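You operate a simulated robot arm through the tools that you are given. There is no shell and no other tool.

You run a simulated two-armed robot. Do the job below in one go: nothing can be reset, and whatever is moved stays where it is left.

Task
Try both gauges in the black tray's blue cap, green first. Bin it if the green one won't go in.
Fine: the reject bin; both gauges go back in their holes.

Only the result counts: the job must be done as asked and must still hold three seconds after the hand-in. Knocking over, shifting, dropping, spilling or breaking anything else fails it. A push-on lid holds only when it is set on centred and level and pressed home; a screw cap is set on level and turned clockwise until tight.

Robot
Two 7-joint arms with two-finger parallel grippers on one trunk that stands fixed in place. Base frame: the origin is at the foot of the trunk, x ahead of it, y to its left, z up. Readings come in m, rad, newtons and seconds.
The left shoulder is at [0.05, 0.158, 1.158], the right one opposite. With the tool pointing down near the work surface each hand reaches from about 0.22 to 0.66 m from the base axis, measured 20 degrees to its own side. Payload 3.91 kg a hand.
Tool frame (each hand has its own): the origin (TCP) lies between the finger pads and is the grasp point; the fingertips stand 0.03 m ahead of it; z points along the fingers, y is the line along which they close. The gripper opens to 0.11 m. The fingers are 0.02 m wide and 0.01 m thick; the gripper's body (0.048 by 0.112 m) begins 0.055 m behind the TCP.
Orientation is told as [roll, pitch, yaw] about the base's x, y, z axes, in that order, counted from this pose: with the fingers straight down and closing along the base's y, the tool's x points along the base's -x, its y along +y and its z along -z.

Tools
- The arms move only by the tool servo_tool. It takes "left_deltas", "right_deltas" or both (then of equal length, played together; a hand with none holds still); each is a list of rows, each a list of 7 numbers: the shift along the tool's x, y, z in cm, then the turn, a rotation vector about the tool's x, y, z in rad, then the closure in counts, from 0 (fully open) to 255 (shut). In form: [[x, y, z, rx, ry, rz, fingers], ...]. A call has 1 to 20 rows; each row shifts and turns the commanded pose from where the row before left it, along the tool's axes as they then stand. Rows are played at 5 a second. More than 0.05 m and 0.15 rad between two rows, or a gripper value outside its range, and nothing of the call is played. Where a pose cannot be reached the arm comes as near as it can. A force on the tool above 50 N (or 10 N above the force at the start of the call, whichever is more), or a blocked arm, ends the call early, and 0.2 s more pass. The fingers move at their own pace (about 0.153 m/s each) and stop on an object; they squeeze with about 35 N. The grip force told is the motor's: it shows also when the fingers shut on nothing. Time passes only in rows, and 0.2 s behind the last, so rows that do not move let the fingers close. It gives the time, the measured TCP pose, the force on the tool (base axes), the opening and the grip force at its end, in the units of the frame above (readings bear some noise), with the torque about the TCP (base axes, N m) and any sound that the robot's microphone picked up, and new pictures: "pictures" is both (left out), scene, wrist or none (wrist: the cameras of the hands that moved).
- Cameras (640 x 400 px; columns grow to the right, rows downward): "scene" is now at [0.1148, 0.0519, 1.3075]; the picture's right is [0.57, -0.82, 0.00], its down [-0.38, -0.26, -0.89] and it looks along [0.73, 0.51, -0.46] (base axes); focal length 277 px, centre (320, 200). "left" rides on the left gripper at [0.072, -0.017, -0.103] in its tool frame; the picture's right is [0.23, 0.97, 0.00], its down [-0.76, 0.18, -0.62] and it looks along [-0.61, 0.14, 0.78] (tool axes); focal length 222 px, centre (320, 200). "right" rides on the right gripper at [0.072, 0.017, -0.103] in its tool frame; the picture's right is [-0.23, 0.97, 0.00], its down [-0.76, -0.18, -0.62] and it looks along [-0.61, -0.14, 0.78] (tool axes); focal length 222 px, centre (320, 200). There is no depth. A picture from a camera that has moved, and an enlarged one, comes with that camera's place and axes in the base frame and with its lens.
- raise_lower(by): slides the trunk up (or, below 0, down) by that many m; the arms and the scene camera ride with it, the base frame stays. It gives what a move gives, with no picture.
- aim_head(pan, tilt): turns the head with the scene camera to pan (to the left, within 1.396 rad either way) and tilt (down, from -0.506 to 1.204), counted from straight ahead of the robot. It gives what a move gives, and a new picture of the scene camera.
- close_up(camera, box): a new picture of the part [left, top, right, bottom] of that camera's present view, enlarged. The clock stands still meanwhile.
- job_done(): hands the job in; it is judged then, once.

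Places have to be worked out from the pictures, the camera data and where the tool is seen. Open the grippers and draw the arms clear of the work before you hand the job in, unless the task says otherwise.

The tools are called after "Call:" by a JSON object that holds its "method" and its "body". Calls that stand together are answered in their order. servo_tool: Moves the arms, as the interface text tells. Its arguments: {"type":"object","properties":{"left_deltas":{"type":"array","items":{"type":"array","items":{"type":"number"}}},"right_deltas":{"type":"array","items":{"type":"array","items":{"type":"number"}}},"pictures":{"type":"string","enum":["both","scene","wrist","none"]}},"required":[]} The other tools are called the same way: raise_lower (by) moves the trunk up or down; aim_head (pan, tilt) turns the head that bears the scene camera; close_up (camera, box) takes an enlarged picture of a part of a camera's view; job_done () hands the job in.

At the start:

```text
t: 0.0
left_ee_pos: [0.27, 0.2987, 1.1712]
left_ee_rot: [0.0, -0.001, -0.001]
left_wrist_force: [-0.2, -0.6, -0.6]
left_ft_torque: [0.0, -0.01, -0.02]
left_gripper_width: 0.1099
left_finger_force: 0.2
right_ee_pos: [0.3408, 0.0156, 1.1344]
right_ee_rot: [-0.001, -0.001, -0.001]
right_wrist_force: [2.0, 0.2, 0.0]
right_ft_torque: [0.0, -0.02, 0.02]
right_gripper_width: 0.11
right_finger_force: 0.1
trunk travel left (down, up): [-0.4, 0.082]
head pan, tilt (commanded): [0.607, 0.48]
```

scene: 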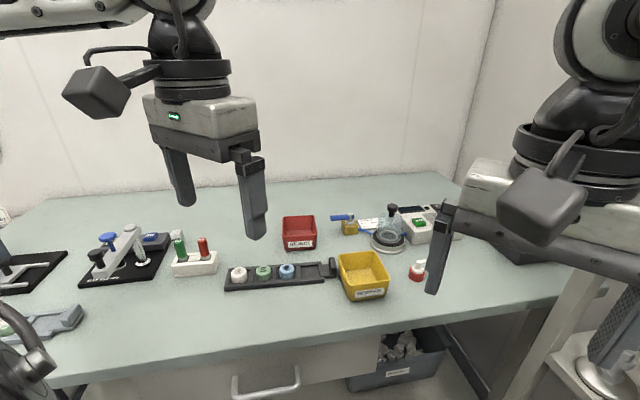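
right: 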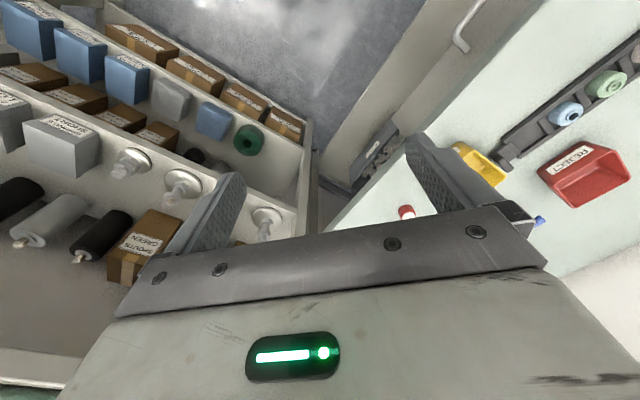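
left: 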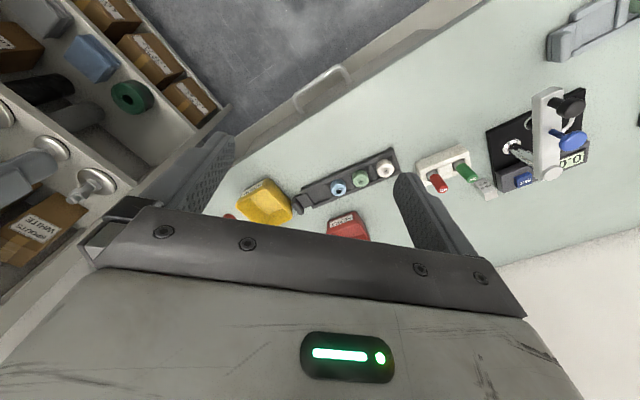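

The scene shows a black tray with three caps (white, green, blue), a gauge stand with a green and a red gauge, a red bin labelled REJECT and a yellow bin. I'll look at enlarged views first to read labels and shapes.

Call:
{"method": "close_up", "body": {"camera": "scene", "box": [160, 200, 340, 312]}}

Call:
{"method": "close_up", "body": {"camera": "scene", "box": [270, 190, 450, 302]}}

Call:
{"method": "close_up", "body": {"camera": "left", "box": [220, 120, 540, 320]}}

```text
3.56 times, centred on (250, 256) of scene
camera zoom: at [0.1148, 0.0519, 1.3075], right [0.57, -0.82, 0.0], down [-0.38, -0.26, -0.89], along [0.73, 0.51, -0.46], focal length 983 px, centre (569, 1)
```

zoom: 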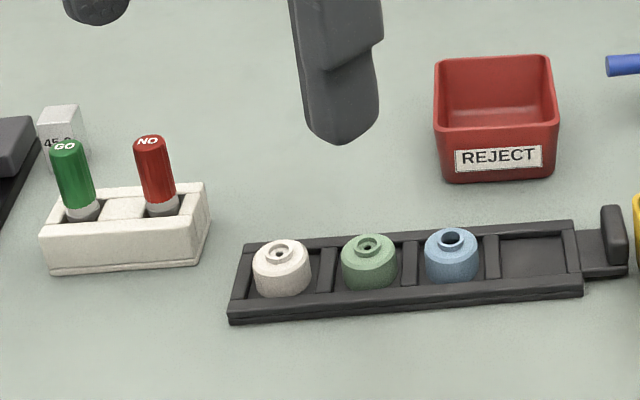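

```text
3.56 times, centred on (360, 246) of scene
camera zoom: at [0.1148, 0.0519, 1.3075], right [0.57, -0.82, 0.0], down [-0.38, -0.26, -0.89], along [0.73, 0.51, -0.46], focal length 983 px, centre (178, 36)
```

zoom: 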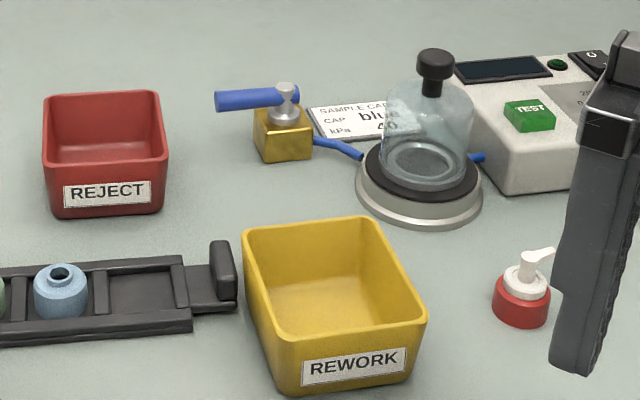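

```text
2.00 times, centred on (380, 220) of left
camera zoom: at [0.1987, 0.2824, 1.2756], right [-0.23, 0.97, 0.0], down [0.76, 0.18, 0.62], along [0.61, 0.14, -0.78], focal length 444 px, centre (200, 160)
```

zoom: 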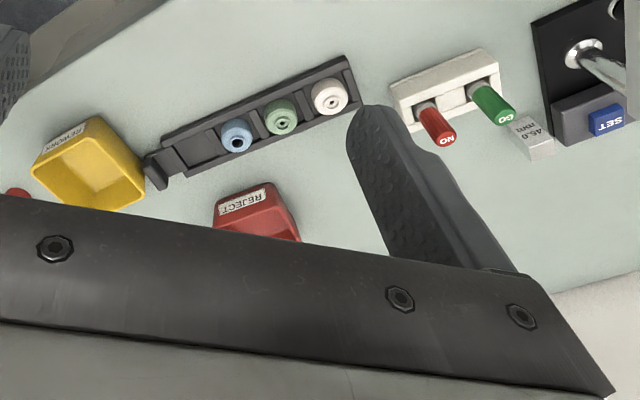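

Triangulating roughly, the blue cap's top is near (0.46, 0.38, 0.90). I'll take tighter close-ups of the gauge block and tray from both cameras to work out places more exactly.

Call:
{"method": "close_up", "body": {"camera": "scene", "box": [165, 222, 229, 286]}}

Call:
{"method": "close_up", "body": {"camera": "scene", "box": [220, 250, 340, 300]}}

Call:
{"method": "close_up", "body": {"camera": "left", "box": [405, 130, 505, 205]}}

Call:
{"method": "close_up", "body": {"camera": "left", "box": [290, 140, 410, 220]}}

```text
6.25 times, centred on (197, 254) of scene
camera zoom: at [0.1148, 0.0519, 1.3075], right [0.57, -0.82, 0.0], down [-0.38, -0.26, -0.89], along [0.73, 0.51, -0.46], focal length 1729 px, centre (1089, -138)
```

zoom: 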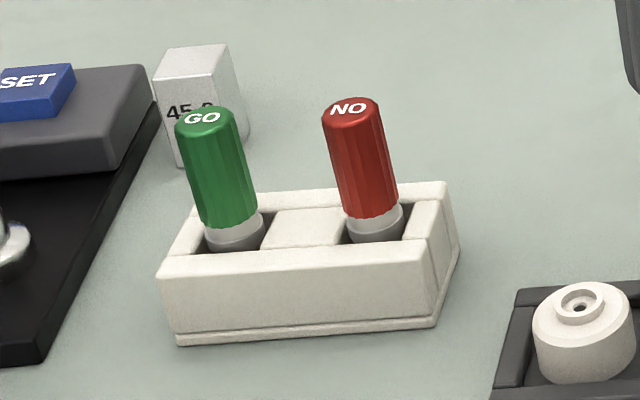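

```text
5.33 times, centred on (280, 275) of scene
camera zoom: at [0.1148, 0.0519, 1.3075], right [0.57, -0.82, 0.0], down [-0.38, -0.26, -0.89], along [0.73, 0.51, -0.46], focal length 1475 px, centre (533, -200)
```

zoom: 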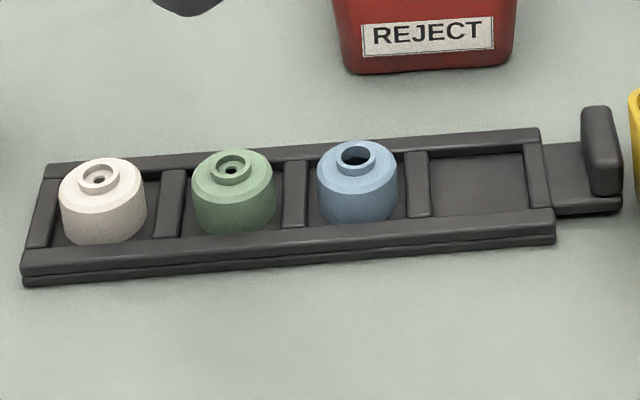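

```text
5.33 times, centred on (455, 168) of left
camera zoom: at [0.1987, 0.2824, 1.2756], right [-0.23, 0.97, 0.0], down [0.76, 0.18, 0.62], along [0.61, 0.14, -0.78], focal length 1185 px, centre (-400, 373)
```

zoom: 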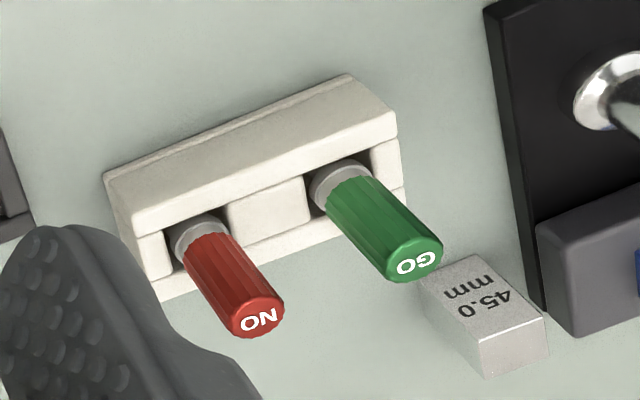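

```text
5.00 times, centred on (350, 180) of left
camera zoom: at [0.1987, 0.2824, 1.2756], right [-0.23, 0.97, 0.0], down [0.76, 0.18, 0.62], along [0.61, 0.14, -0.78], focal length 1111 px, centre (170, 300)
```

zoom: 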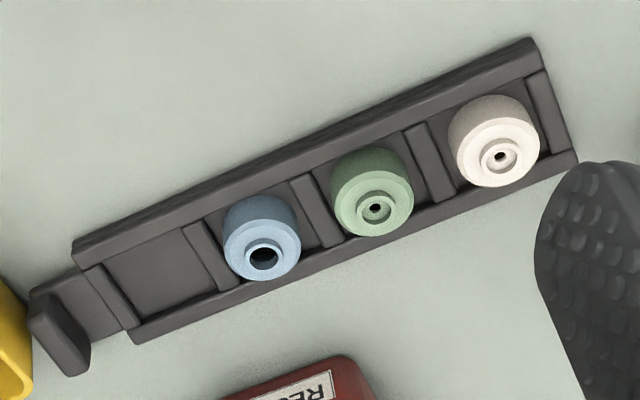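

Estimates: table z≈0.85, blue cap hole ≈(0.466, 0.387, 0.891), GO gauge top ≈(0.350, 0.599, 0.942), NO gauge top ≈(0.383, 0.562, 0.942), handles about 20 mm thick and vertical; the block and tray both run about 42–45° to the axes. I'll move the left hand to a viewing pose high above and yaw it +0.73 rad.

Call:
{"method": "servo_tool", "body": {"left_deltas": [[-1.0, 3.6, 1.2, 0, 0, 0, 0], [-1.0, 3.6, 1.2, 0, 0, 0, 0], [-1.0, 3.6, 1.2, 0, 0, 0, 0], [-1.0, 3.6, 1.2, 0, 0, 0, 0], [-1.0, 3.6, 1.2, 0, 0, 0, 0], [0, 0, 0, 0, 0, -0.122, 0], [0, 0, 0, 0, 0, -0.122, 0], [0, 0, 0, 0, 0, -0.122, 0], [0, 0, 0, 0, 0, -0.122, 0], [0, 0, 0, 0, 0, -0.122, 0], [0, 0, 0, 0, 0, -0.123, 0]], "pictures": "both"}}

```text
t: 2.4
left_ee_pos: [0.3219, 0.4794, 1.1115]
left_ee_rot: [-0.002, 0.001, 0.736]
left_wrist_force: [-0.3, 0.2, -0.5]
left_ft_torque: [0.01, 0.03, -0.03]
left_gripper_width: 0.11
left_finger_force: 0.1
right_ee_pos: [0.3401, 0.0149, 1.1325]
right_ee_rot: [0.0, 0.0, 0.001]
right_wrist_force: [-1.0, -0.5, -0.8]
right_ft_torque: [0.0, -0.01, 0.02]
right_gripper_width: 0.1098
right_finger_force: 0.0
trunk travel left (down, up): [-0.4, 0.082]
head pan, tilt (commanded): [0.607, 0.48]
camera scene: at [0.1148, 0.0518, 1.3075], right [0.57, -0.82, 0.0], down [-0.38, -0.26, -0.89], along [0.73, 0.51, -0.46], focal length 277 px, centre (320, 200)
camera left: at [0.2787, 0.4181, 1.2151], right [-0.82, 0.57, 0.0], down [0.45, 0.64, 0.62], along [0.36, 0.51, -0.78], focal length 222 px, centre (320, 200)
```

scene: 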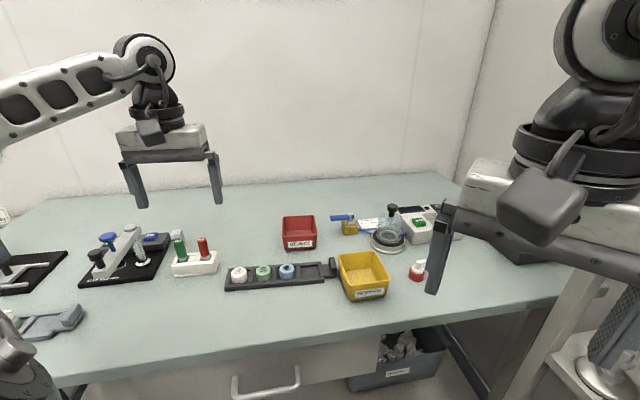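
left: 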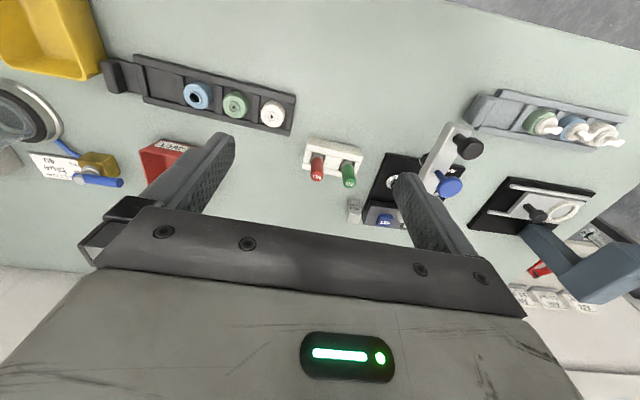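

The arm holds the yaw well. I'll zoom the left wrist camera onto the gauges and tray from this viewpoint to refine their places.

Call:
{"method": "close_up", "body": {"camera": "left", "box": [290, 120, 390, 220]}}

Call:
{"method": "close_up", "body": {"camera": "left", "box": [170, 60, 300, 140]}}

Call:
{"method": "close_up", "body": {"camera": "scene", "box": [0, 220, 120, 295]}}

```text
4.00 times, centred on (340, 170) of left
camera zoom: at [0.2787, 0.4181, 1.2151], right [-0.82, 0.57, 0.0], down [0.45, 0.64, 0.62], along [0.36, 0.51, -0.78], focal length 888 px, centre (240, 320)
```

zoom: 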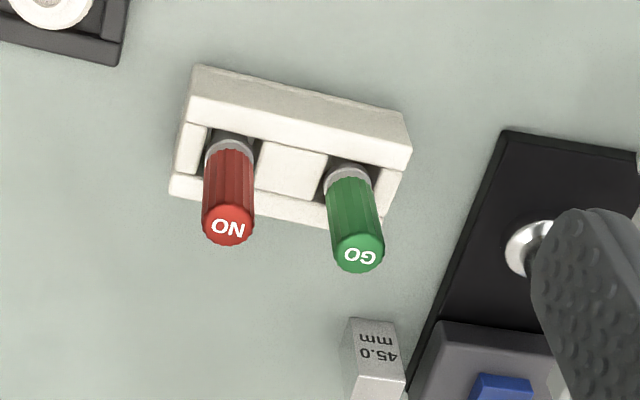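

```text
4.92 times, centred on (235, 100) of left
camera zoom: at [0.2787, 0.4181, 1.2151], right [-0.82, 0.57, 0.0], down [0.45, 0.64, 0.62], along [0.36, 0.51, -0.78], focal length 1094 px, centre (738, 692)
```

zoom: 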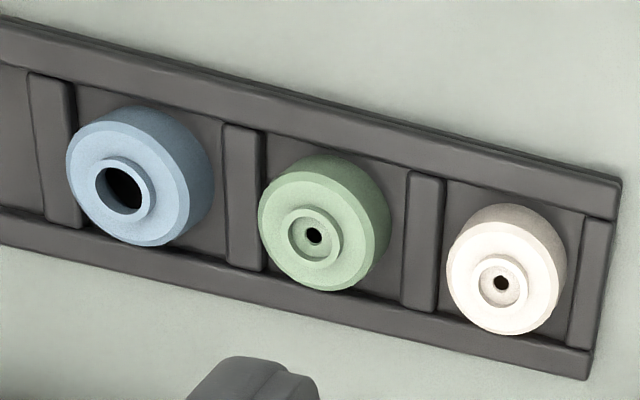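

```text
5.33 times, centred on (60, 258) of scene
camera zoom: at [0.1148, 0.0518, 1.3075], right [0.57, -0.82, 0.0], down [-0.38, -0.26, -0.89], along [0.73, 0.51, -0.46], focal length 1475 px, centre (1707, -107)
```

zoom: 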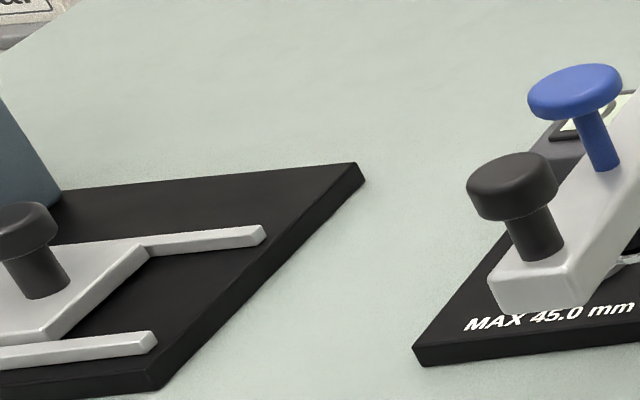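

Both views agree: GO at about (0.349, 0.597) with top z≈0.944, NO at about (0.382, 0.561), gauge line at azimuth ≈132°, so yaw 0.73 is right. I move the hand over GO with the fingers half closed (~46 mm), staying above the handle top.

Call:
{"method": "servo_tool", "body": {"left_deltas": [[-2.48, 1.725, 2.04, 0, 0, 0, 148], [-2.48, 1.725, 2.04, 0, 0, 0, 148], [-2.48, 1.725, 2.04, 0, 0, 0, 148], [-2.48, 1.725, 2.04, 0, 0, 0, 148], [0, 0, 0, 0, 0, 0, 148]], "pictures": "both"}}

```text
t: 3.6
left_ee_pos: [0.3489, 0.5978, 1.0261]
left_ee_rot: [-0.002, 0.0, 0.734]
left_wrist_force: [-0.2, 0.5, -0.2]
left_ft_torque: [-0.04, 0.03, 0.01]
left_gripper_width: 0.0462
left_finger_force: 0.1
right_ee_pos: [0.3404, 0.0152, 1.1337]
right_ee_rot: [0.0, -0.001, -0.001]
right_wrist_force: [0.2, 0.7, 1.0]
right_ft_torque: [0.01, 0.0, -0.03]
right_gripper_width: 0.11
right_finger_force: 0.1
trunk travel left (down, up): [-0.4, 0.082]
head pan, tilt (commanded): [0.607, 0.48]
camera scene: at [0.1148, 0.052, 1.3075], right [0.57, -0.82, 0.0], down [-0.38, -0.26, -0.89], along [0.73, 0.51, -0.46], focal length 277 px, centre (320, 200)
camera left: at [0.306, 0.5365, 1.1305], right [-0.82, 0.57, 0.0], down [0.45, 0.64, 0.62], along [0.36, 0.51, -0.78], focal length 222 px, centre (320, 200)
```

scene: 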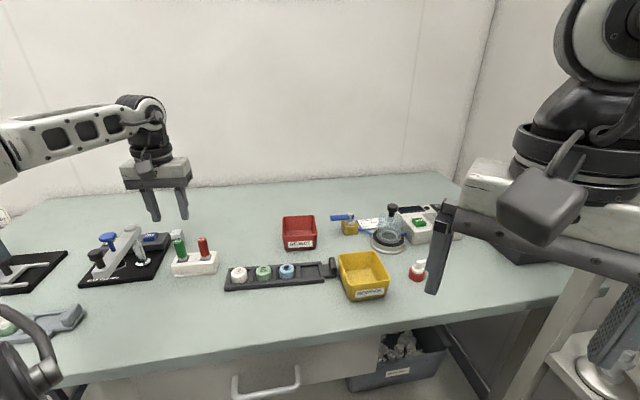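
left: 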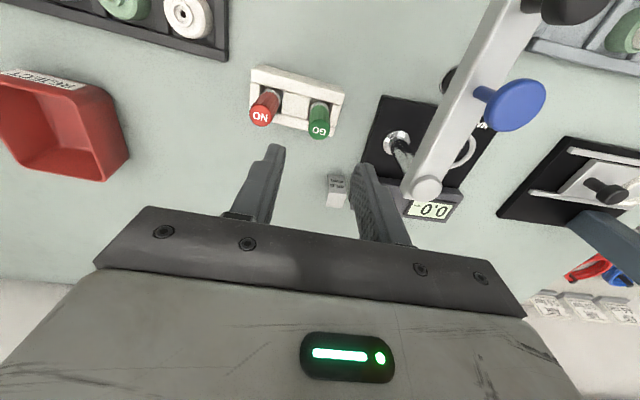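

The GO top appears at about (320,131), just where I predicted. I zoom in to check the residual before descending.

Call:
{"method": "close_up", "body": {"camera": "left", "box": [240, 60, 400, 160]}}

```text
4.00 times, centred on (320, 110) of left
camera zoom: at [0.306, 0.5365, 1.1305], right [-0.82, 0.57, 0.0], down [0.45, 0.64, 0.62], along [0.36, 0.51, -0.78], focal length 888 px, centre (320, 560)
```

zoom: 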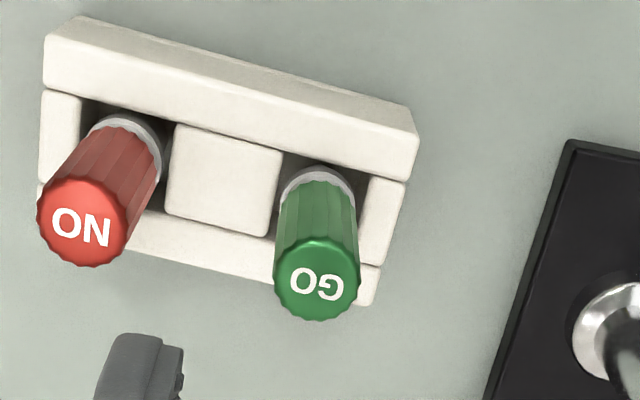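

GO sits within ~0.6 mm of the TCP axis. I descend about 10.5 cm so the pads straddle the handle (fingertips ≈0.892, just above the block), then check before closing.

Call:
{"method": "servo_tool", "body": {"left_deltas": [[0, -0.05, 3.5, 0, 0, 0, 148], [0, 0, 3.5, 0, 0, 0, 148], [0, 0, 2.0, 0, 0, 0, 148], [0, 0, 1.5, 0, 0, 0, 148], [0, 0, 0, 0, 0, 0, 148]], "pictures": "both"}}

Call:
{"method": "close_up", "body": {"camera": "scene", "box": [100, 180, 260, 290]}}

```text
t: 4.8
left_ee_pos: [0.3491, 0.5986, 0.9238]
left_ee_rot: [-0.001, 0.0, 0.734]
left_wrist_force: [0.3, 0.8, 0.1]
left_ft_torque: [0.04, 0.0, 0.02]
left_gripper_width: 0.0462
left_finger_force: 0.0
right_ee_pos: [0.3405, 0.015, 1.1328]
right_ee_rot: [-0.001, -0.001, 0.0]
right_wrist_force: [-0.3, -0.3, 0.1]
right_ft_torque: [0.0, 0.0, -0.02]
right_gripper_width: 0.11
right_finger_force: 0.0
trunk travel left (down, up): [-0.4, 0.082]
head pan, tilt (commanded): [0.607, 0.48]
camera scene: at [0.1148, 0.0518, 1.3075], right [0.57, -0.82, 0.0], down [-0.38, -0.26, -0.89], along [0.73, 0.51, -0.46], focal length 277 px, centre (320, 200)
camera left: at [0.3066, 0.5368, 1.0279], right [-0.82, 0.57, 0.0], down [0.45, 0.64, 0.62], along [0.36, 0.51, -0.78], focal length 222 px, centre (320, 200)
```

scene: 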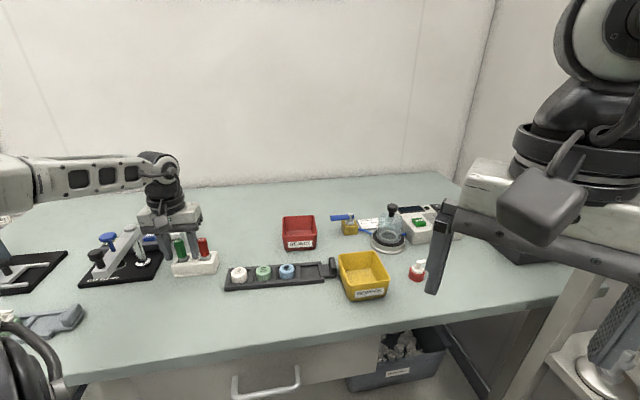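
left: 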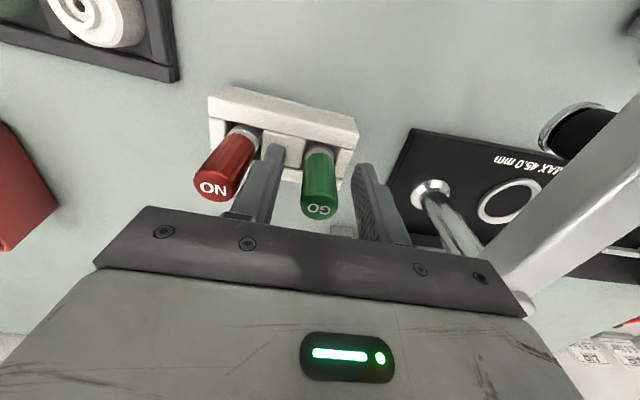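

```text
3.64 times, centred on (180, 235) of scene
camera zoom: at [0.1148, 0.0518, 1.3075], right [0.57, -0.82, 0.0], down [-0.38, -0.26, -0.89], along [0.73, 0.51, -0.46], focal length 1006 px, centre (829, 73)
```

zoom: 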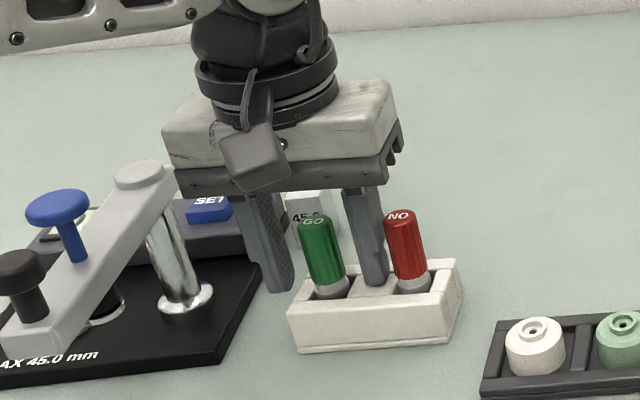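

The fingers straddle the handle. A close look checks centring before closing.

Call:
{"method": "close_up", "body": {"camera": "left", "box": [240, 130, 400, 230]}}

```text
4.00 times, centred on (320, 180) of left
camera zoom: at [0.3066, 0.5368, 1.0279], right [-0.82, 0.57, 0.0], down [0.45, 0.64, 0.62], along [0.36, 0.51, -0.78], focal length 888 px, centre (320, 280)
```

zoom: 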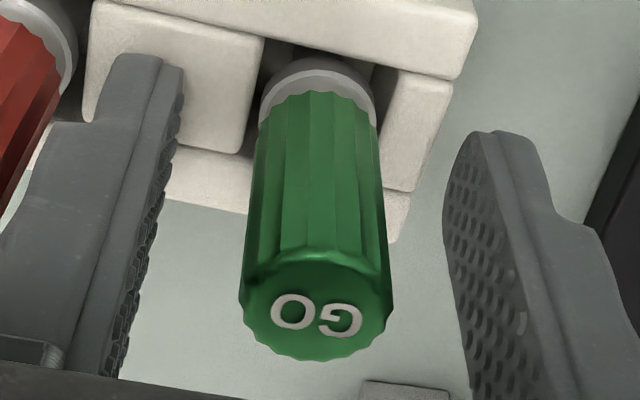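

Handle is centred between the pads. I close the gripper and hold still to let it settle.

Call:
{"method": "servo_tool", "body": {"left_deltas": [[0, 0, 0, 0, 0, 0, 200], [0, 0, 0, 0, 0, 0, 255], [0, 0, 0, 0, 0, 0, 255], [0, 0, 0, 0, 0, 0, 255]], "pictures": "wrist"}}

Call:
{"method": "close_up", "body": {"camera": "left", "box": [240, 130, 400, 230]}}

```text
t: 5.8
left_ee_pos: [0.3496, 0.5968, 0.9243]
left_ee_rot: [-0.002, 0.0, 0.733]
left_wrist_force: [0.2, 0.4, -0.1]
left_ft_torque: [-0.02, 0.02, 0.0]
left_gripper_width: 0.018
left_finger_force: 35.1
right_ee_pos: [0.3407, 0.0148, 1.1326]
right_ee_rot: [0.001, 0.001, 0.001]
right_wrist_force: [-0.2, 0.5, -0.5]
right_ft_torque: [-0.01, 0.03, 0.0]
right_gripper_width: 0.1098
right_finger_force: 0.0
trunk travel left (down, up): [-0.4, 0.082]
head pan, tilt (commanded): [0.607, 0.48]
camera left: at [0.3065, 0.5368, 1.028], right [-0.82, 0.57, 0.0], down [0.45, 0.64, 0.62], along [0.36, 0.51, -0.78], focal length 222 px, centre (320, 200)
```

left: 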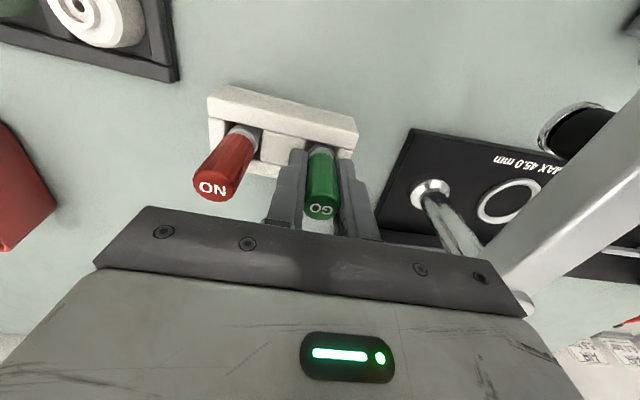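

```text
4.00 times, centred on (320, 180) of left
camera zoom: at [0.3065, 0.5368, 1.028], right [-0.82, 0.57, 0.0], down [0.45, 0.64, 0.62], along [0.36, 0.51, -0.78], focal length 888 px, centre (320, 280)
```

zoom: 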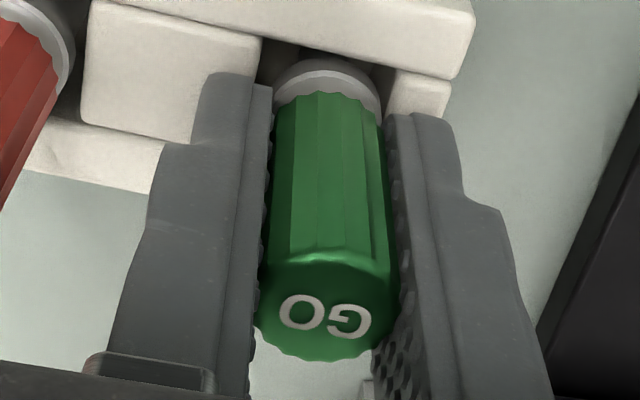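

The handle is gripped (18.0 mm, 35 N). I lift straight up, slowly first, to draw the gauge out of its hole.

Call:
{"method": "servo_tool", "body": {"left_deltas": [[0, 0, -0.5, 0, 0, 0, 255], [0, 0, -1.0, 0, 0, 0, 255], [0, 0, -1.5, 0, 0, 0, 255], [0, 0, -2.0, 0, 0, 0, 255], [0, 0, -2.0, 0, 0, 0, 255], [0, 0, -2.0, 0, 0, 0, 255], [0, 0, 0, 0, 0, 0, 255]], "pictures": "both"}}

Call:
{"method": "close_up", "body": {"camera": "scene", "box": [120, 170, 248, 290]}}

Call:
{"method": "close_up", "body": {"camera": "left", "box": [240, 110, 400, 230]}}

```text
t: 7.4
left_ee_pos: [0.3507, 0.5951, 1.0144]
left_ee_rot: [-0.001, 0.0, 0.733]
left_wrist_force: [0.3, 0.5, 0.0]
left_ft_torque: [0.0, 0.0, -0.04]
left_gripper_width: 0.0178
left_finger_force: 35.1
right_ee_pos: [0.3415, 0.0157, 1.1324]
right_ee_rot: [-0.001, 0.001, 0.0]
right_wrist_force: [-0.6, -0.1, 0.4]
right_ft_torque: [-0.02, 0.04, -0.01]
right_gripper_width: 0.1101
right_finger_force: 0.1
trunk travel left (down, up): [-0.4, 0.082]
head pan, tilt (commanded): [0.607, 0.48]
camera scene: at [0.1149, 0.052, 1.3075], right [0.57, -0.82, 0.0], down [-0.38, -0.26, -0.89], along [0.73, 0.51, -0.46], focal length 277 px, centre (320, 200)
camera left: at [0.3074, 0.5342, 1.1183], right [-0.82, 0.57, 0.0], down [0.45, 0.64, 0.62], along [0.36, 0.51, -0.78], focal length 222 px, centre (320, 200)
```

scene: 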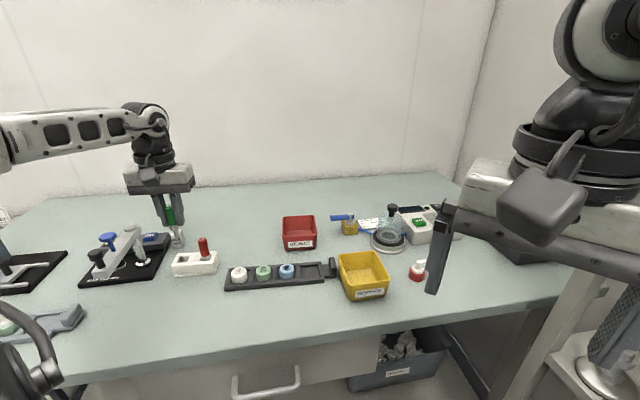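
left: 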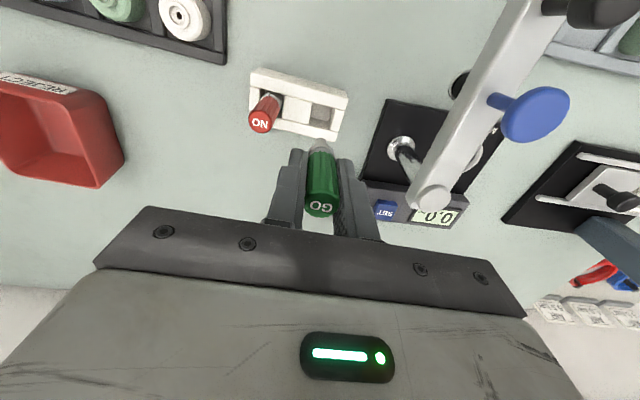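

```text
3.33 times, centred on (184, 230) of scene
camera zoom: at [0.1149, 0.052, 1.3075], right [0.57, -0.82, 0.0], down [-0.38, -0.26, -0.89], along [0.73, 0.51, -0.46], focal length 922 px, centre (773, 100)
```

zoom: 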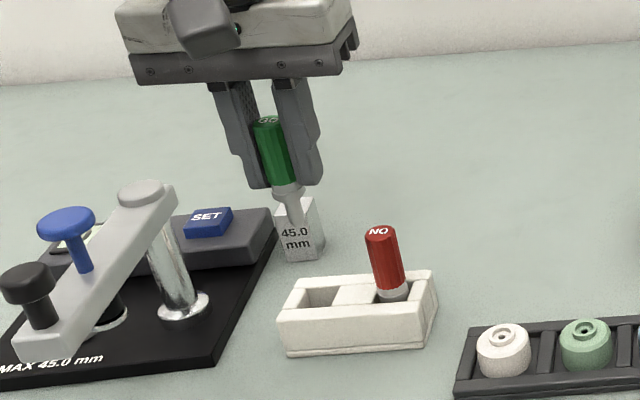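

```text
3.33 times, centred on (320, 170) of left
camera zoom: at [0.3074, 0.5342, 1.1183], right [-0.82, 0.57, 0.0], down [0.45, 0.64, 0.62], along [0.36, 0.51, -0.78], focal length 740 px, centre (320, 300)
```

zoom: 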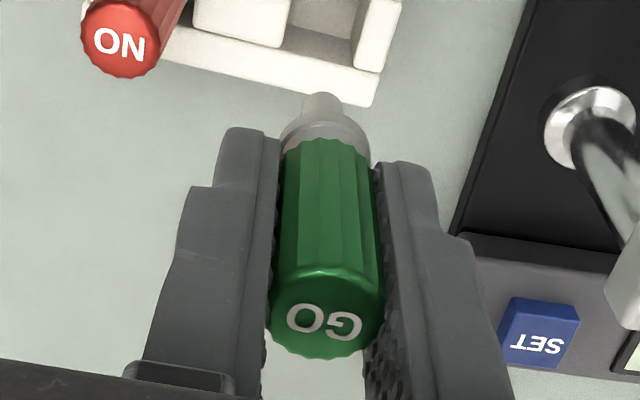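

The gauge is out cleanly: a collar under the handle, then a thinner pin. I zoom in from both cameras to measure the pin tip relative to the TCP.

Call:
{"method": "close_up", "body": {"camera": "scene", "box": [150, 195, 198, 245]}}

Call:
{"method": "close_up", "body": {"camera": "left", "box": [290, 125, 350, 165]}}

Call:
{"method": "close_up", "body": {"camera": "scene", "box": [165, 235, 229, 285]}}

```text
8.00 times, centred on (174, 220) of scene
camera zoom: at [0.1149, 0.052, 1.3075], right [0.57, -0.82, 0.0], down [-0.38, -0.26, -0.89], along [0.73, 0.51, -0.46], focal length 2213 px, centre (1488, 40)
```

zoom: 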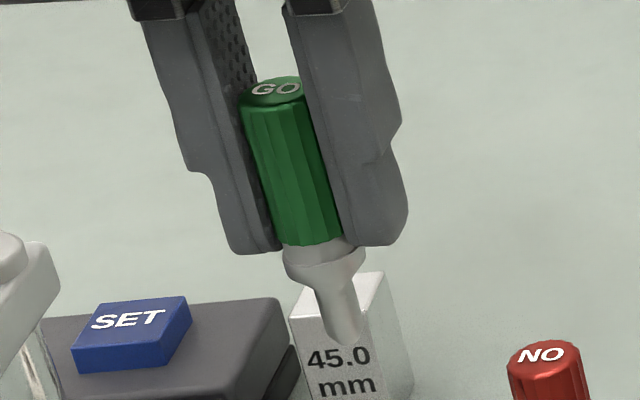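

```text
10.00 times, centred on (320, 145) of left
camera zoom: at [0.3074, 0.5342, 1.1183], right [-0.82, 0.57, 0.0], down [0.45, 0.64, 0.62], along [0.36, 0.51, -0.78], focal length 2221 px, centre (320, 750)
```

zoom: 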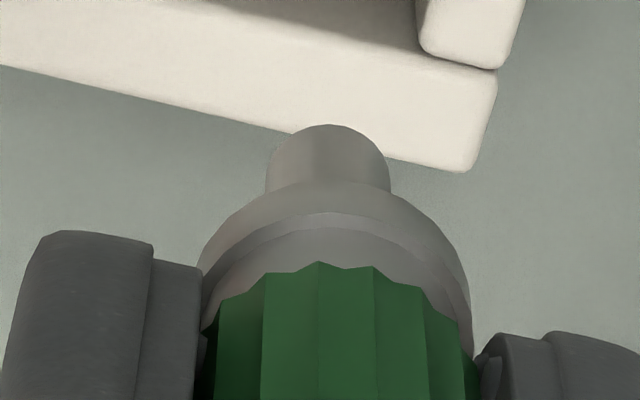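

```text
8.00 times, centred on (197, 260) of scene
camera zoom: at [0.1149, 0.052, 1.3075], right [0.57, -0.82, 0.0], down [-0.38, -0.26, -0.89], along [0.73, 0.51, -0.46], focal length 2213 px, centre (1304, -280)
```

zoom: 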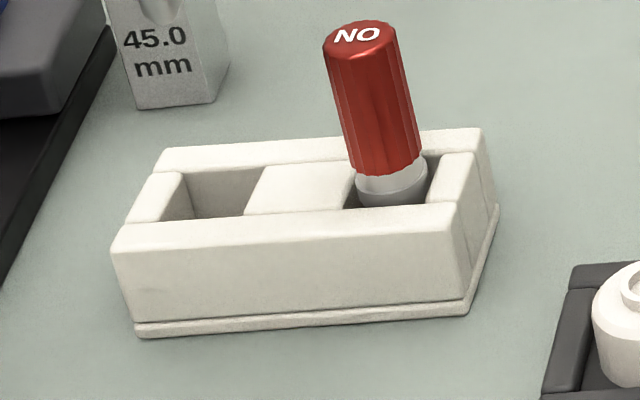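

Pin tip is ≈58.7 mm below the TCP, pin ≈9.5 mm thick; the hand is at ≈(0.3495, 0.595, 1.015). I raise a little and carry the gauge over the blue cap at ≈(0.4655, 0.3873), staying high.

Call:
{"method": "servo_tool", "body": {"left_deltas": [[0, 0, -3.5, 0, 0, 0, 255], [0.883, -3.865, 0, 0, 0, 0, 255], [0.883, -3.865, 0, 0, 0, 0, 255], [0.883, -3.865, 0, 0, 0, 0, 255], [0.883, -3.865, 0, 0, 0, 0, 255], [0.883, -3.865, 0, 0, 0, 0, 255], [0.883, -3.865, 0, 0, 0, 0, 255], [0, 0, 3.0, 0, 0, 0, 255], [0, 0, 1.5, 0, 0, 0, 255], [0, 0, 0, 0, 0, 0, 255]], "pictures": "both"}}

Call:
{"method": "close_up", "body": {"camera": "left", "box": [240, 80, 400, 180]}}

Call:
{"method": "close_up", "body": {"camera": "scene", "box": [230, 190, 358, 290]}}

```text
t: 9.6
left_ee_pos: [0.4647, 0.3888, 1.0034]
left_ee_rot: [0.0, 0.0, 0.732]
left_wrist_force: [-0.1, 0.3, -0.8]
left_ft_torque: [0.0, 0.01, 0.0]
left_gripper_width: 0.0175
left_finger_force: 34.7
right_ee_pos: [0.3396, 0.0149, 1.1323]
right_ee_rot: [0.001, 0.0, -0.001]
right_wrist_force: [0.0, -0.5, -0.8]
right_ft_torque: [0.05, 0.0, -0.01]
right_gripper_width: 0.1101
right_finger_force: 0.1
trunk travel left (down, up): [-0.4, 0.082]
head pan, tilt (commanded): [0.607, 0.48]
camera scene: at [0.1148, 0.0519, 1.3075], right [0.57, -0.82, 0.0], down [-0.38, -0.26, -0.89], along [0.73, 0.51, -0.46], focal length 277 px, centre (320, 200)
camera left: at [0.4231, 0.3272, 1.1075], right [-0.82, 0.57, 0.0], down [0.45, 0.64, 0.62], along [0.36, 0.51, -0.78], focal length 222 px, centre (320, 200)
```

scene: 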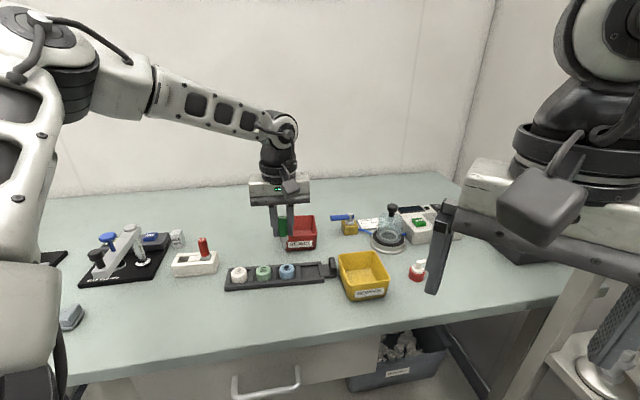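
left: 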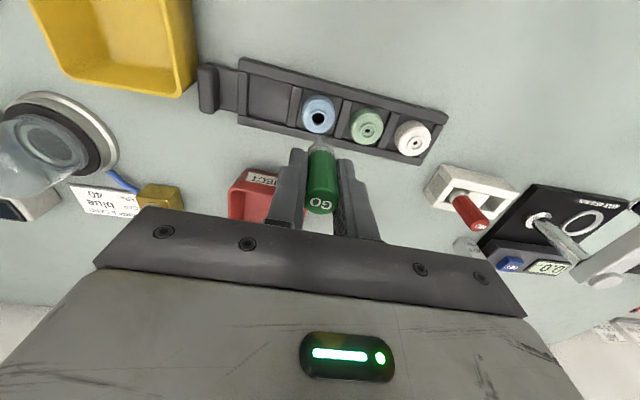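

```text
4.00 times, centred on (320, 130) of left
camera zoom: at [0.4231, 0.3272, 1.1075], right [-0.82, 0.57, 0.0], down [0.45, 0.64, 0.62], along [0.36, 0.51, -0.78], focal length 888 px, centre (320, 480)
```

zoom: 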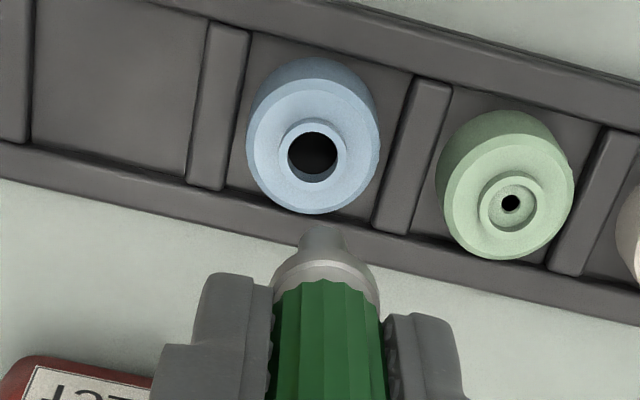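

```text
4.00 times, centred on (294, 240) of scene
camera zoom: at [0.1148, 0.0519, 1.3075], right [0.57, -0.82, 0.0], down [-0.38, -0.26, -0.89], along [0.73, 0.51, -0.46], focal length 1106 px, centre (424, 40)
```

zoom: 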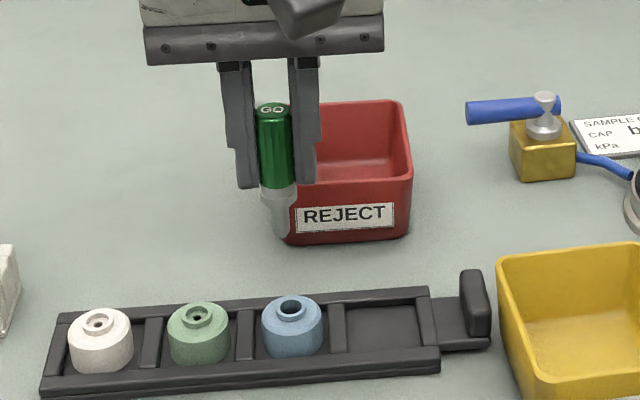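

The hole lies slightly off the pin axis (about 2.3 mm toward the image's left). I zoom hard on the hole and on the pin tip from both cameras to measure them and see whether the bore narrows inside.

Call:
{"method": "close_up", "body": {"camera": "left", "box": [296, 90, 344, 150]}}

Call:
{"method": "close_up", "body": {"camera": "scene", "box": [268, 230, 308, 284]}}

```text
6.67 times, centred on (320, 120) of left
camera zoom: at [0.4231, 0.3272, 1.1075], right [-0.82, 0.57, 0.0], down [0.45, 0.64, 0.62], along [0.36, 0.51, -0.78], focal length 1481 px, centre (320, 733)
```

zoom: 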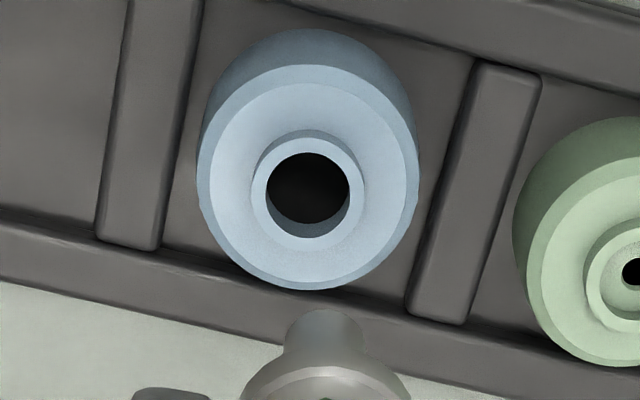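

```text
7.41 times, centred on (288, 257) of scene
camera zoom: at [0.1148, 0.0519, 1.3075], right [0.57, -0.82, 0.0], down [-0.38, -0.26, -0.89], along [0.73, 0.51, -0.46], focal length 2049 px, centre (557, -222)
```

zoom: 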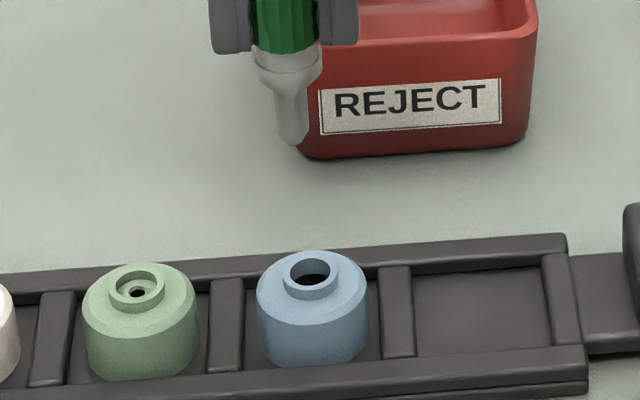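

The pin's place seen from the two cameras doesn't quite fit a perfectly upright gauge in the grip, so I check for tilt: I zoom on the handle top and pin in both views.

Call:
{"method": "close_up", "body": {"camera": "left", "box": [280, 130, 360, 230]}}

Call:
{"method": "close_up", "body": {"camera": "scene", "box": [256, 200, 312, 256]}}

```text
4.00 times, centred on (320, 180) of left
camera zoom: at [0.4231, 0.3272, 1.1075], right [-0.82, 0.57, 0.0], down [0.45, 0.64, 0.62], along [0.36, 0.51, -0.78], focal length 888 px, centre (320, 280)
```

zoom: 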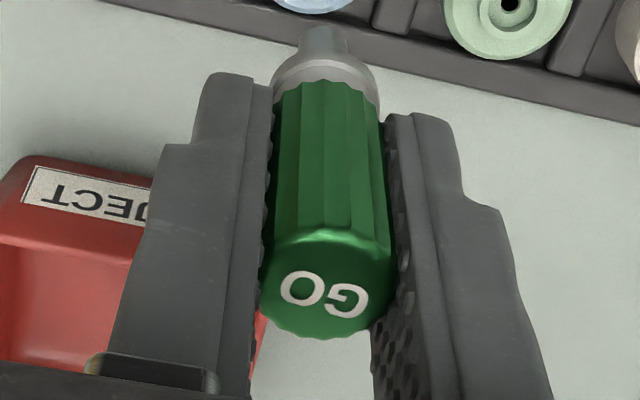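

```text
7.14 times, centred on (284, 228) of scene
camera zoom: at [0.1148, 0.0519, 1.3075], right [0.57, -0.82, 0.0], down [-0.38, -0.26, -0.89], along [0.73, 0.51, -0.46], focal length 1976 px, centre (577, 0)
```

zoom: 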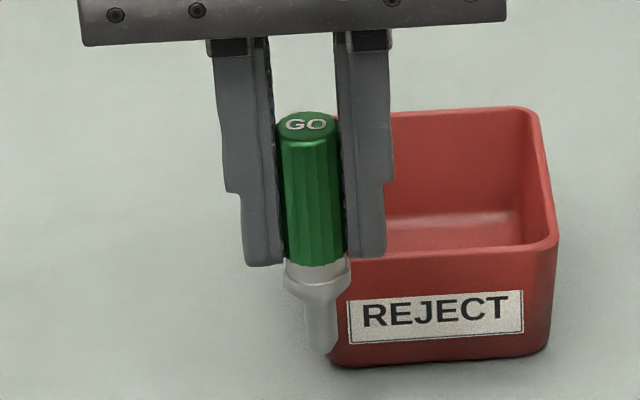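

That resolves it: the wrist camera sees the pin's near edge, so the gauge hangs upright with its tip ≈62 mm below the TCP at ≈(0.4648, 0.3886, 0.941); it slid ~3–4 mm down in the grip on extraction. I shift −2.5 mm along tool y to centre over the hole and check whether slipping goes on.

Call:
{"method": "servo_tool", "body": {"left_deltas": [[0, -0.25, 0, 0, 0, 0, 255], [0, 0, 0, 0, 0, 0, 255], [0, 0, 0, 0, 0, 0, 255], [0, 0, 0, 0, 0, 0, 255]], "pictures": "none"}}

Call:
{"method": "close_up", "body": {"camera": "left", "box": [280, 130, 360, 230]}}

Call:
{"method": "close_up", "body": {"camera": "left", "box": [296, 90, 344, 150]}}

Call:
{"method": "close_up", "body": {"camera": "scene", "box": [268, 230, 308, 284]}}

```text
t: 10.6
left_ee_pos: [0.4664, 0.386, 1.0037]
left_ee_rot: [0.001, -0.001, 0.733]
left_wrist_force: [-0.2, 0.5, -1.2]
left_ft_torque: [0.01, -0.02, 0.0]
left_gripper_width: 0.0181
left_finger_force: 35.2
right_ee_pos: [0.3402, 0.0152, 1.1325]
right_ee_rot: [0.0, 0.001, 0.001]
right_wrist_force: [-0.8, -0.2, -0.1]
right_ft_torque: [0.0, 0.02, -0.04]
right_gripper_width: 0.1099
right_finger_force: 0.1
trunk travel left (down, up): [-0.4, 0.082]
head pan, tilt (commanded): [0.607, 0.48]
```

```text
4.00 times, centred on (320, 180) of left
camera zoom: at [0.4244, 0.3258, 1.1081], right [-0.82, 0.57, 0.0], down [0.45, 0.64, 0.62], along [0.36, 0.51, -0.78], focal length 888 px, centre (320, 280)
```

zoom: 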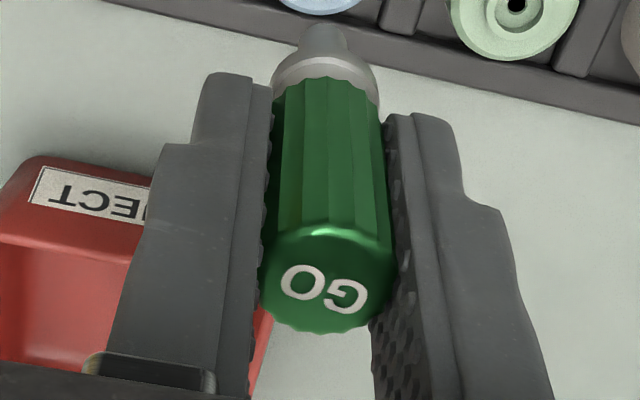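

```text
6.67 times, centred on (320, 120) of left
camera zoom: at [0.4244, 0.3258, 1.1081], right [-0.82, 0.57, 0.0], down [0.45, 0.64, 0.62], along [0.36, 0.51, -0.78], focal length 1481 px, centre (320, 733)
```

zoom: 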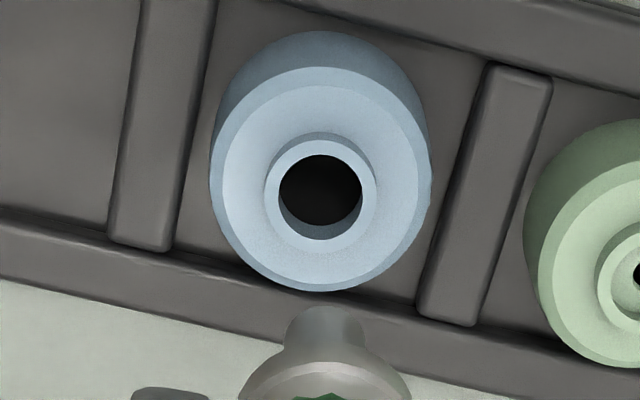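

```text
7.41 times, centred on (288, 257) of scene
camera zoom: at [0.1148, 0.0519, 1.3075], right [0.57, -0.82, 0.0], down [-0.38, -0.26, -0.89], along [0.73, 0.51, -0.46], focal length 2049 px, centre (557, -222)
```

zoom: 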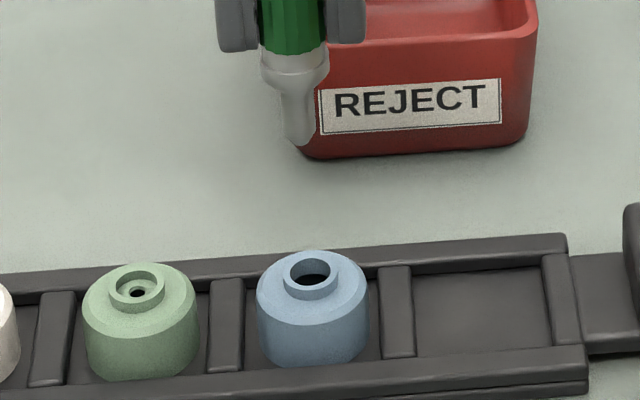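

Hole and pin now line up to within ~0.5 mm laterally and ~0 in depth; the gauge creeps down in the grip slowly (~1 mm/s), so I'll be brisk. I descend 4.4 cm so the tip comes just above the rim, then look.

Call:
{"method": "servo_tool", "body": {"left_deltas": [[0, -0.05, 2.0, 0, 0, 0, 255], [0, 0, 1.6, 0, 0, 0, 255], [0, 0, 0.8, 0, 0, 0, 255]], "pictures": "none"}}

Call:
{"method": "close_up", "body": {"camera": "left", "box": [280, 110, 360, 160]}}

Call:
{"method": "close_up", "body": {"camera": "scene", "box": [264, 235, 312, 285]}}

```text
t: 11.4
left_ee_pos: [0.4684, 0.3874, 0.9595]
left_ee_rot: [0.0, -0.001, 0.734]
left_wrist_force: [-0.3, 0.0, -0.7]
left_ft_torque: [0.04, 0.0, -0.02]
left_gripper_width: 0.0178
left_finger_force: 34.9
right_ee_pos: [0.3404, 0.016, 1.1326]
right_ee_rot: [0.001, -0.001, 0.0]
right_wrist_force: [-0.7, 0.9, -0.1]
right_ft_torque: [-0.01, 0.03, 0.0]
right_gripper_width: 0.1099
right_finger_force: 0.1
trunk travel left (down, up): [-0.4, 0.082]
head pan, tilt (commanded): [0.607, 0.48]
```

```text
8.00 times, centred on (320, 135) of left
camera zoom: at [0.426, 0.3257, 1.0646], right [-0.82, 0.57, 0.0], down [0.45, 0.64, 0.62], along [0.36, 0.51, -0.78], focal length 1777 px, centre (320, 720)
```

zoom: 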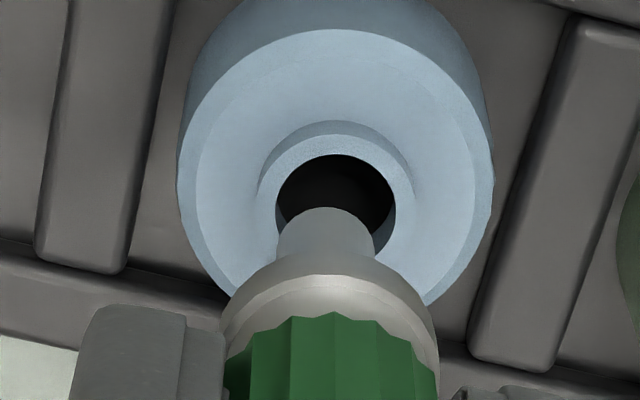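

```text
8.00 times, centred on (288, 260) of scene
camera zoom: at [0.1149, 0.0519, 1.3075], right [0.57, -0.82, 0.0], down [-0.38, -0.26, -0.89], along [0.73, 0.51, -0.46], focal length 2213 px, centre (576, -280)
```

zoom: 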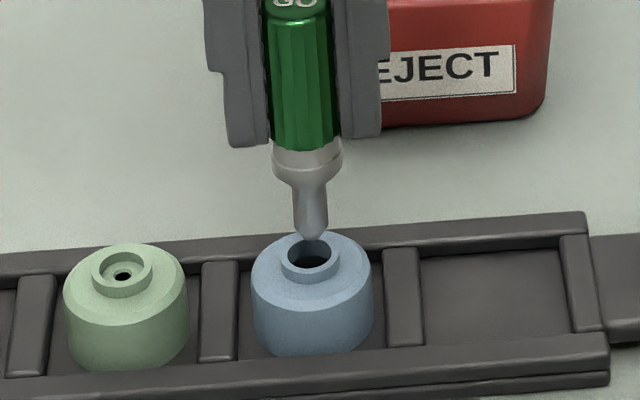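

Tip is ≈8 mm above the rim; the hole is ≈1 mm to the right in the wrist image and ≈1.5 mm nearer the robot than the pin. I correct +1.5 mm tool x, +1 mm tool y and look again.

Call:
{"method": "servo_tool", "body": {"left_deltas": [[0.15, 0.1, 0, 0, 0, 0, 255], [0, 0, 0, 0, 0, 0, 255]], "pictures": "none"}}

Call:
{"method": "close_up", "body": {"camera": "left", "box": [280, 110, 360, 160]}}

Call:
{"method": "close_up", "body": {"camera": "scene", "box": [272, 245, 304, 275]}}

```text
t: 12.0
left_ee_pos: [0.4657, 0.3857, 0.9605]
left_ee_rot: [0.0, 0.001, 0.733]
left_wrist_force: [-0.5, 0.7, -1.1]
left_ft_torque: [0.0, 0.01, -0.01]
left_gripper_width: 0.0181
left_finger_force: 35.9
right_ee_pos: [0.3403, 0.0146, 1.1322]
right_ee_rot: [0.0, -0.001, 0.0]
right_wrist_force: [0.8, -0.4, 0.1]
right_ft_torque: [0.01, -0.02, 0.02]
right_gripper_width: 0.1099
right_finger_force: 0.0
trunk travel left (down, up): [-0.4, 0.082]
head pan, tilt (commanded): [0.607, 0.48]
```

```text
8.00 times, centred on (320, 135) of left
camera zoom: at [0.4234, 0.3249, 1.0648], right [-0.82, 0.57, 0.0], down [0.45, 0.64, 0.62], along [0.36, 0.51, -0.78], focal length 1777 px, centre (320, 720)
```

zoom: 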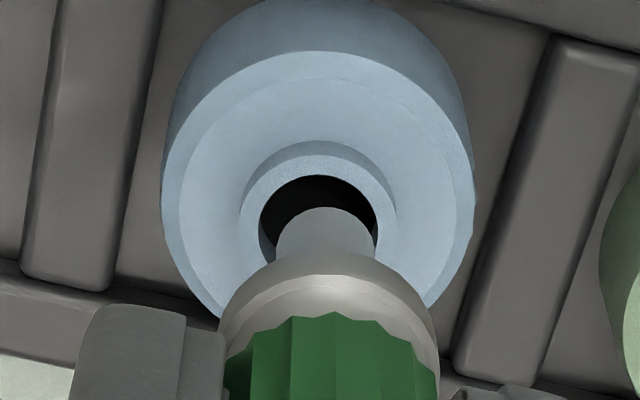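

```text
13.33 times, centred on (288, 260) of scene
camera zoom: at [0.1149, 0.0519, 1.3075], right [0.57, -0.82, 0.0], down [-0.38, -0.26, -0.89], along [0.73, 0.51, -0.46], focal length 3688 px, centre (747, -600)
```

zoom: 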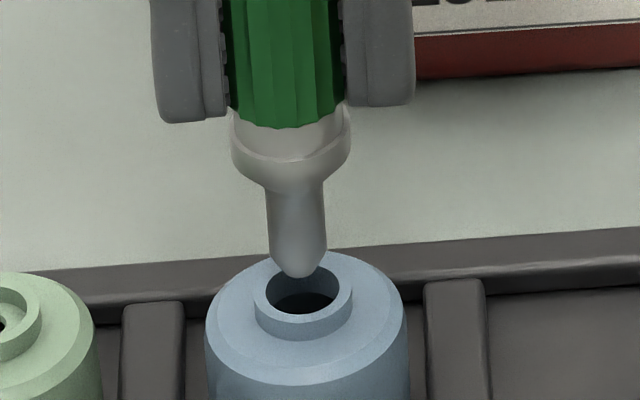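

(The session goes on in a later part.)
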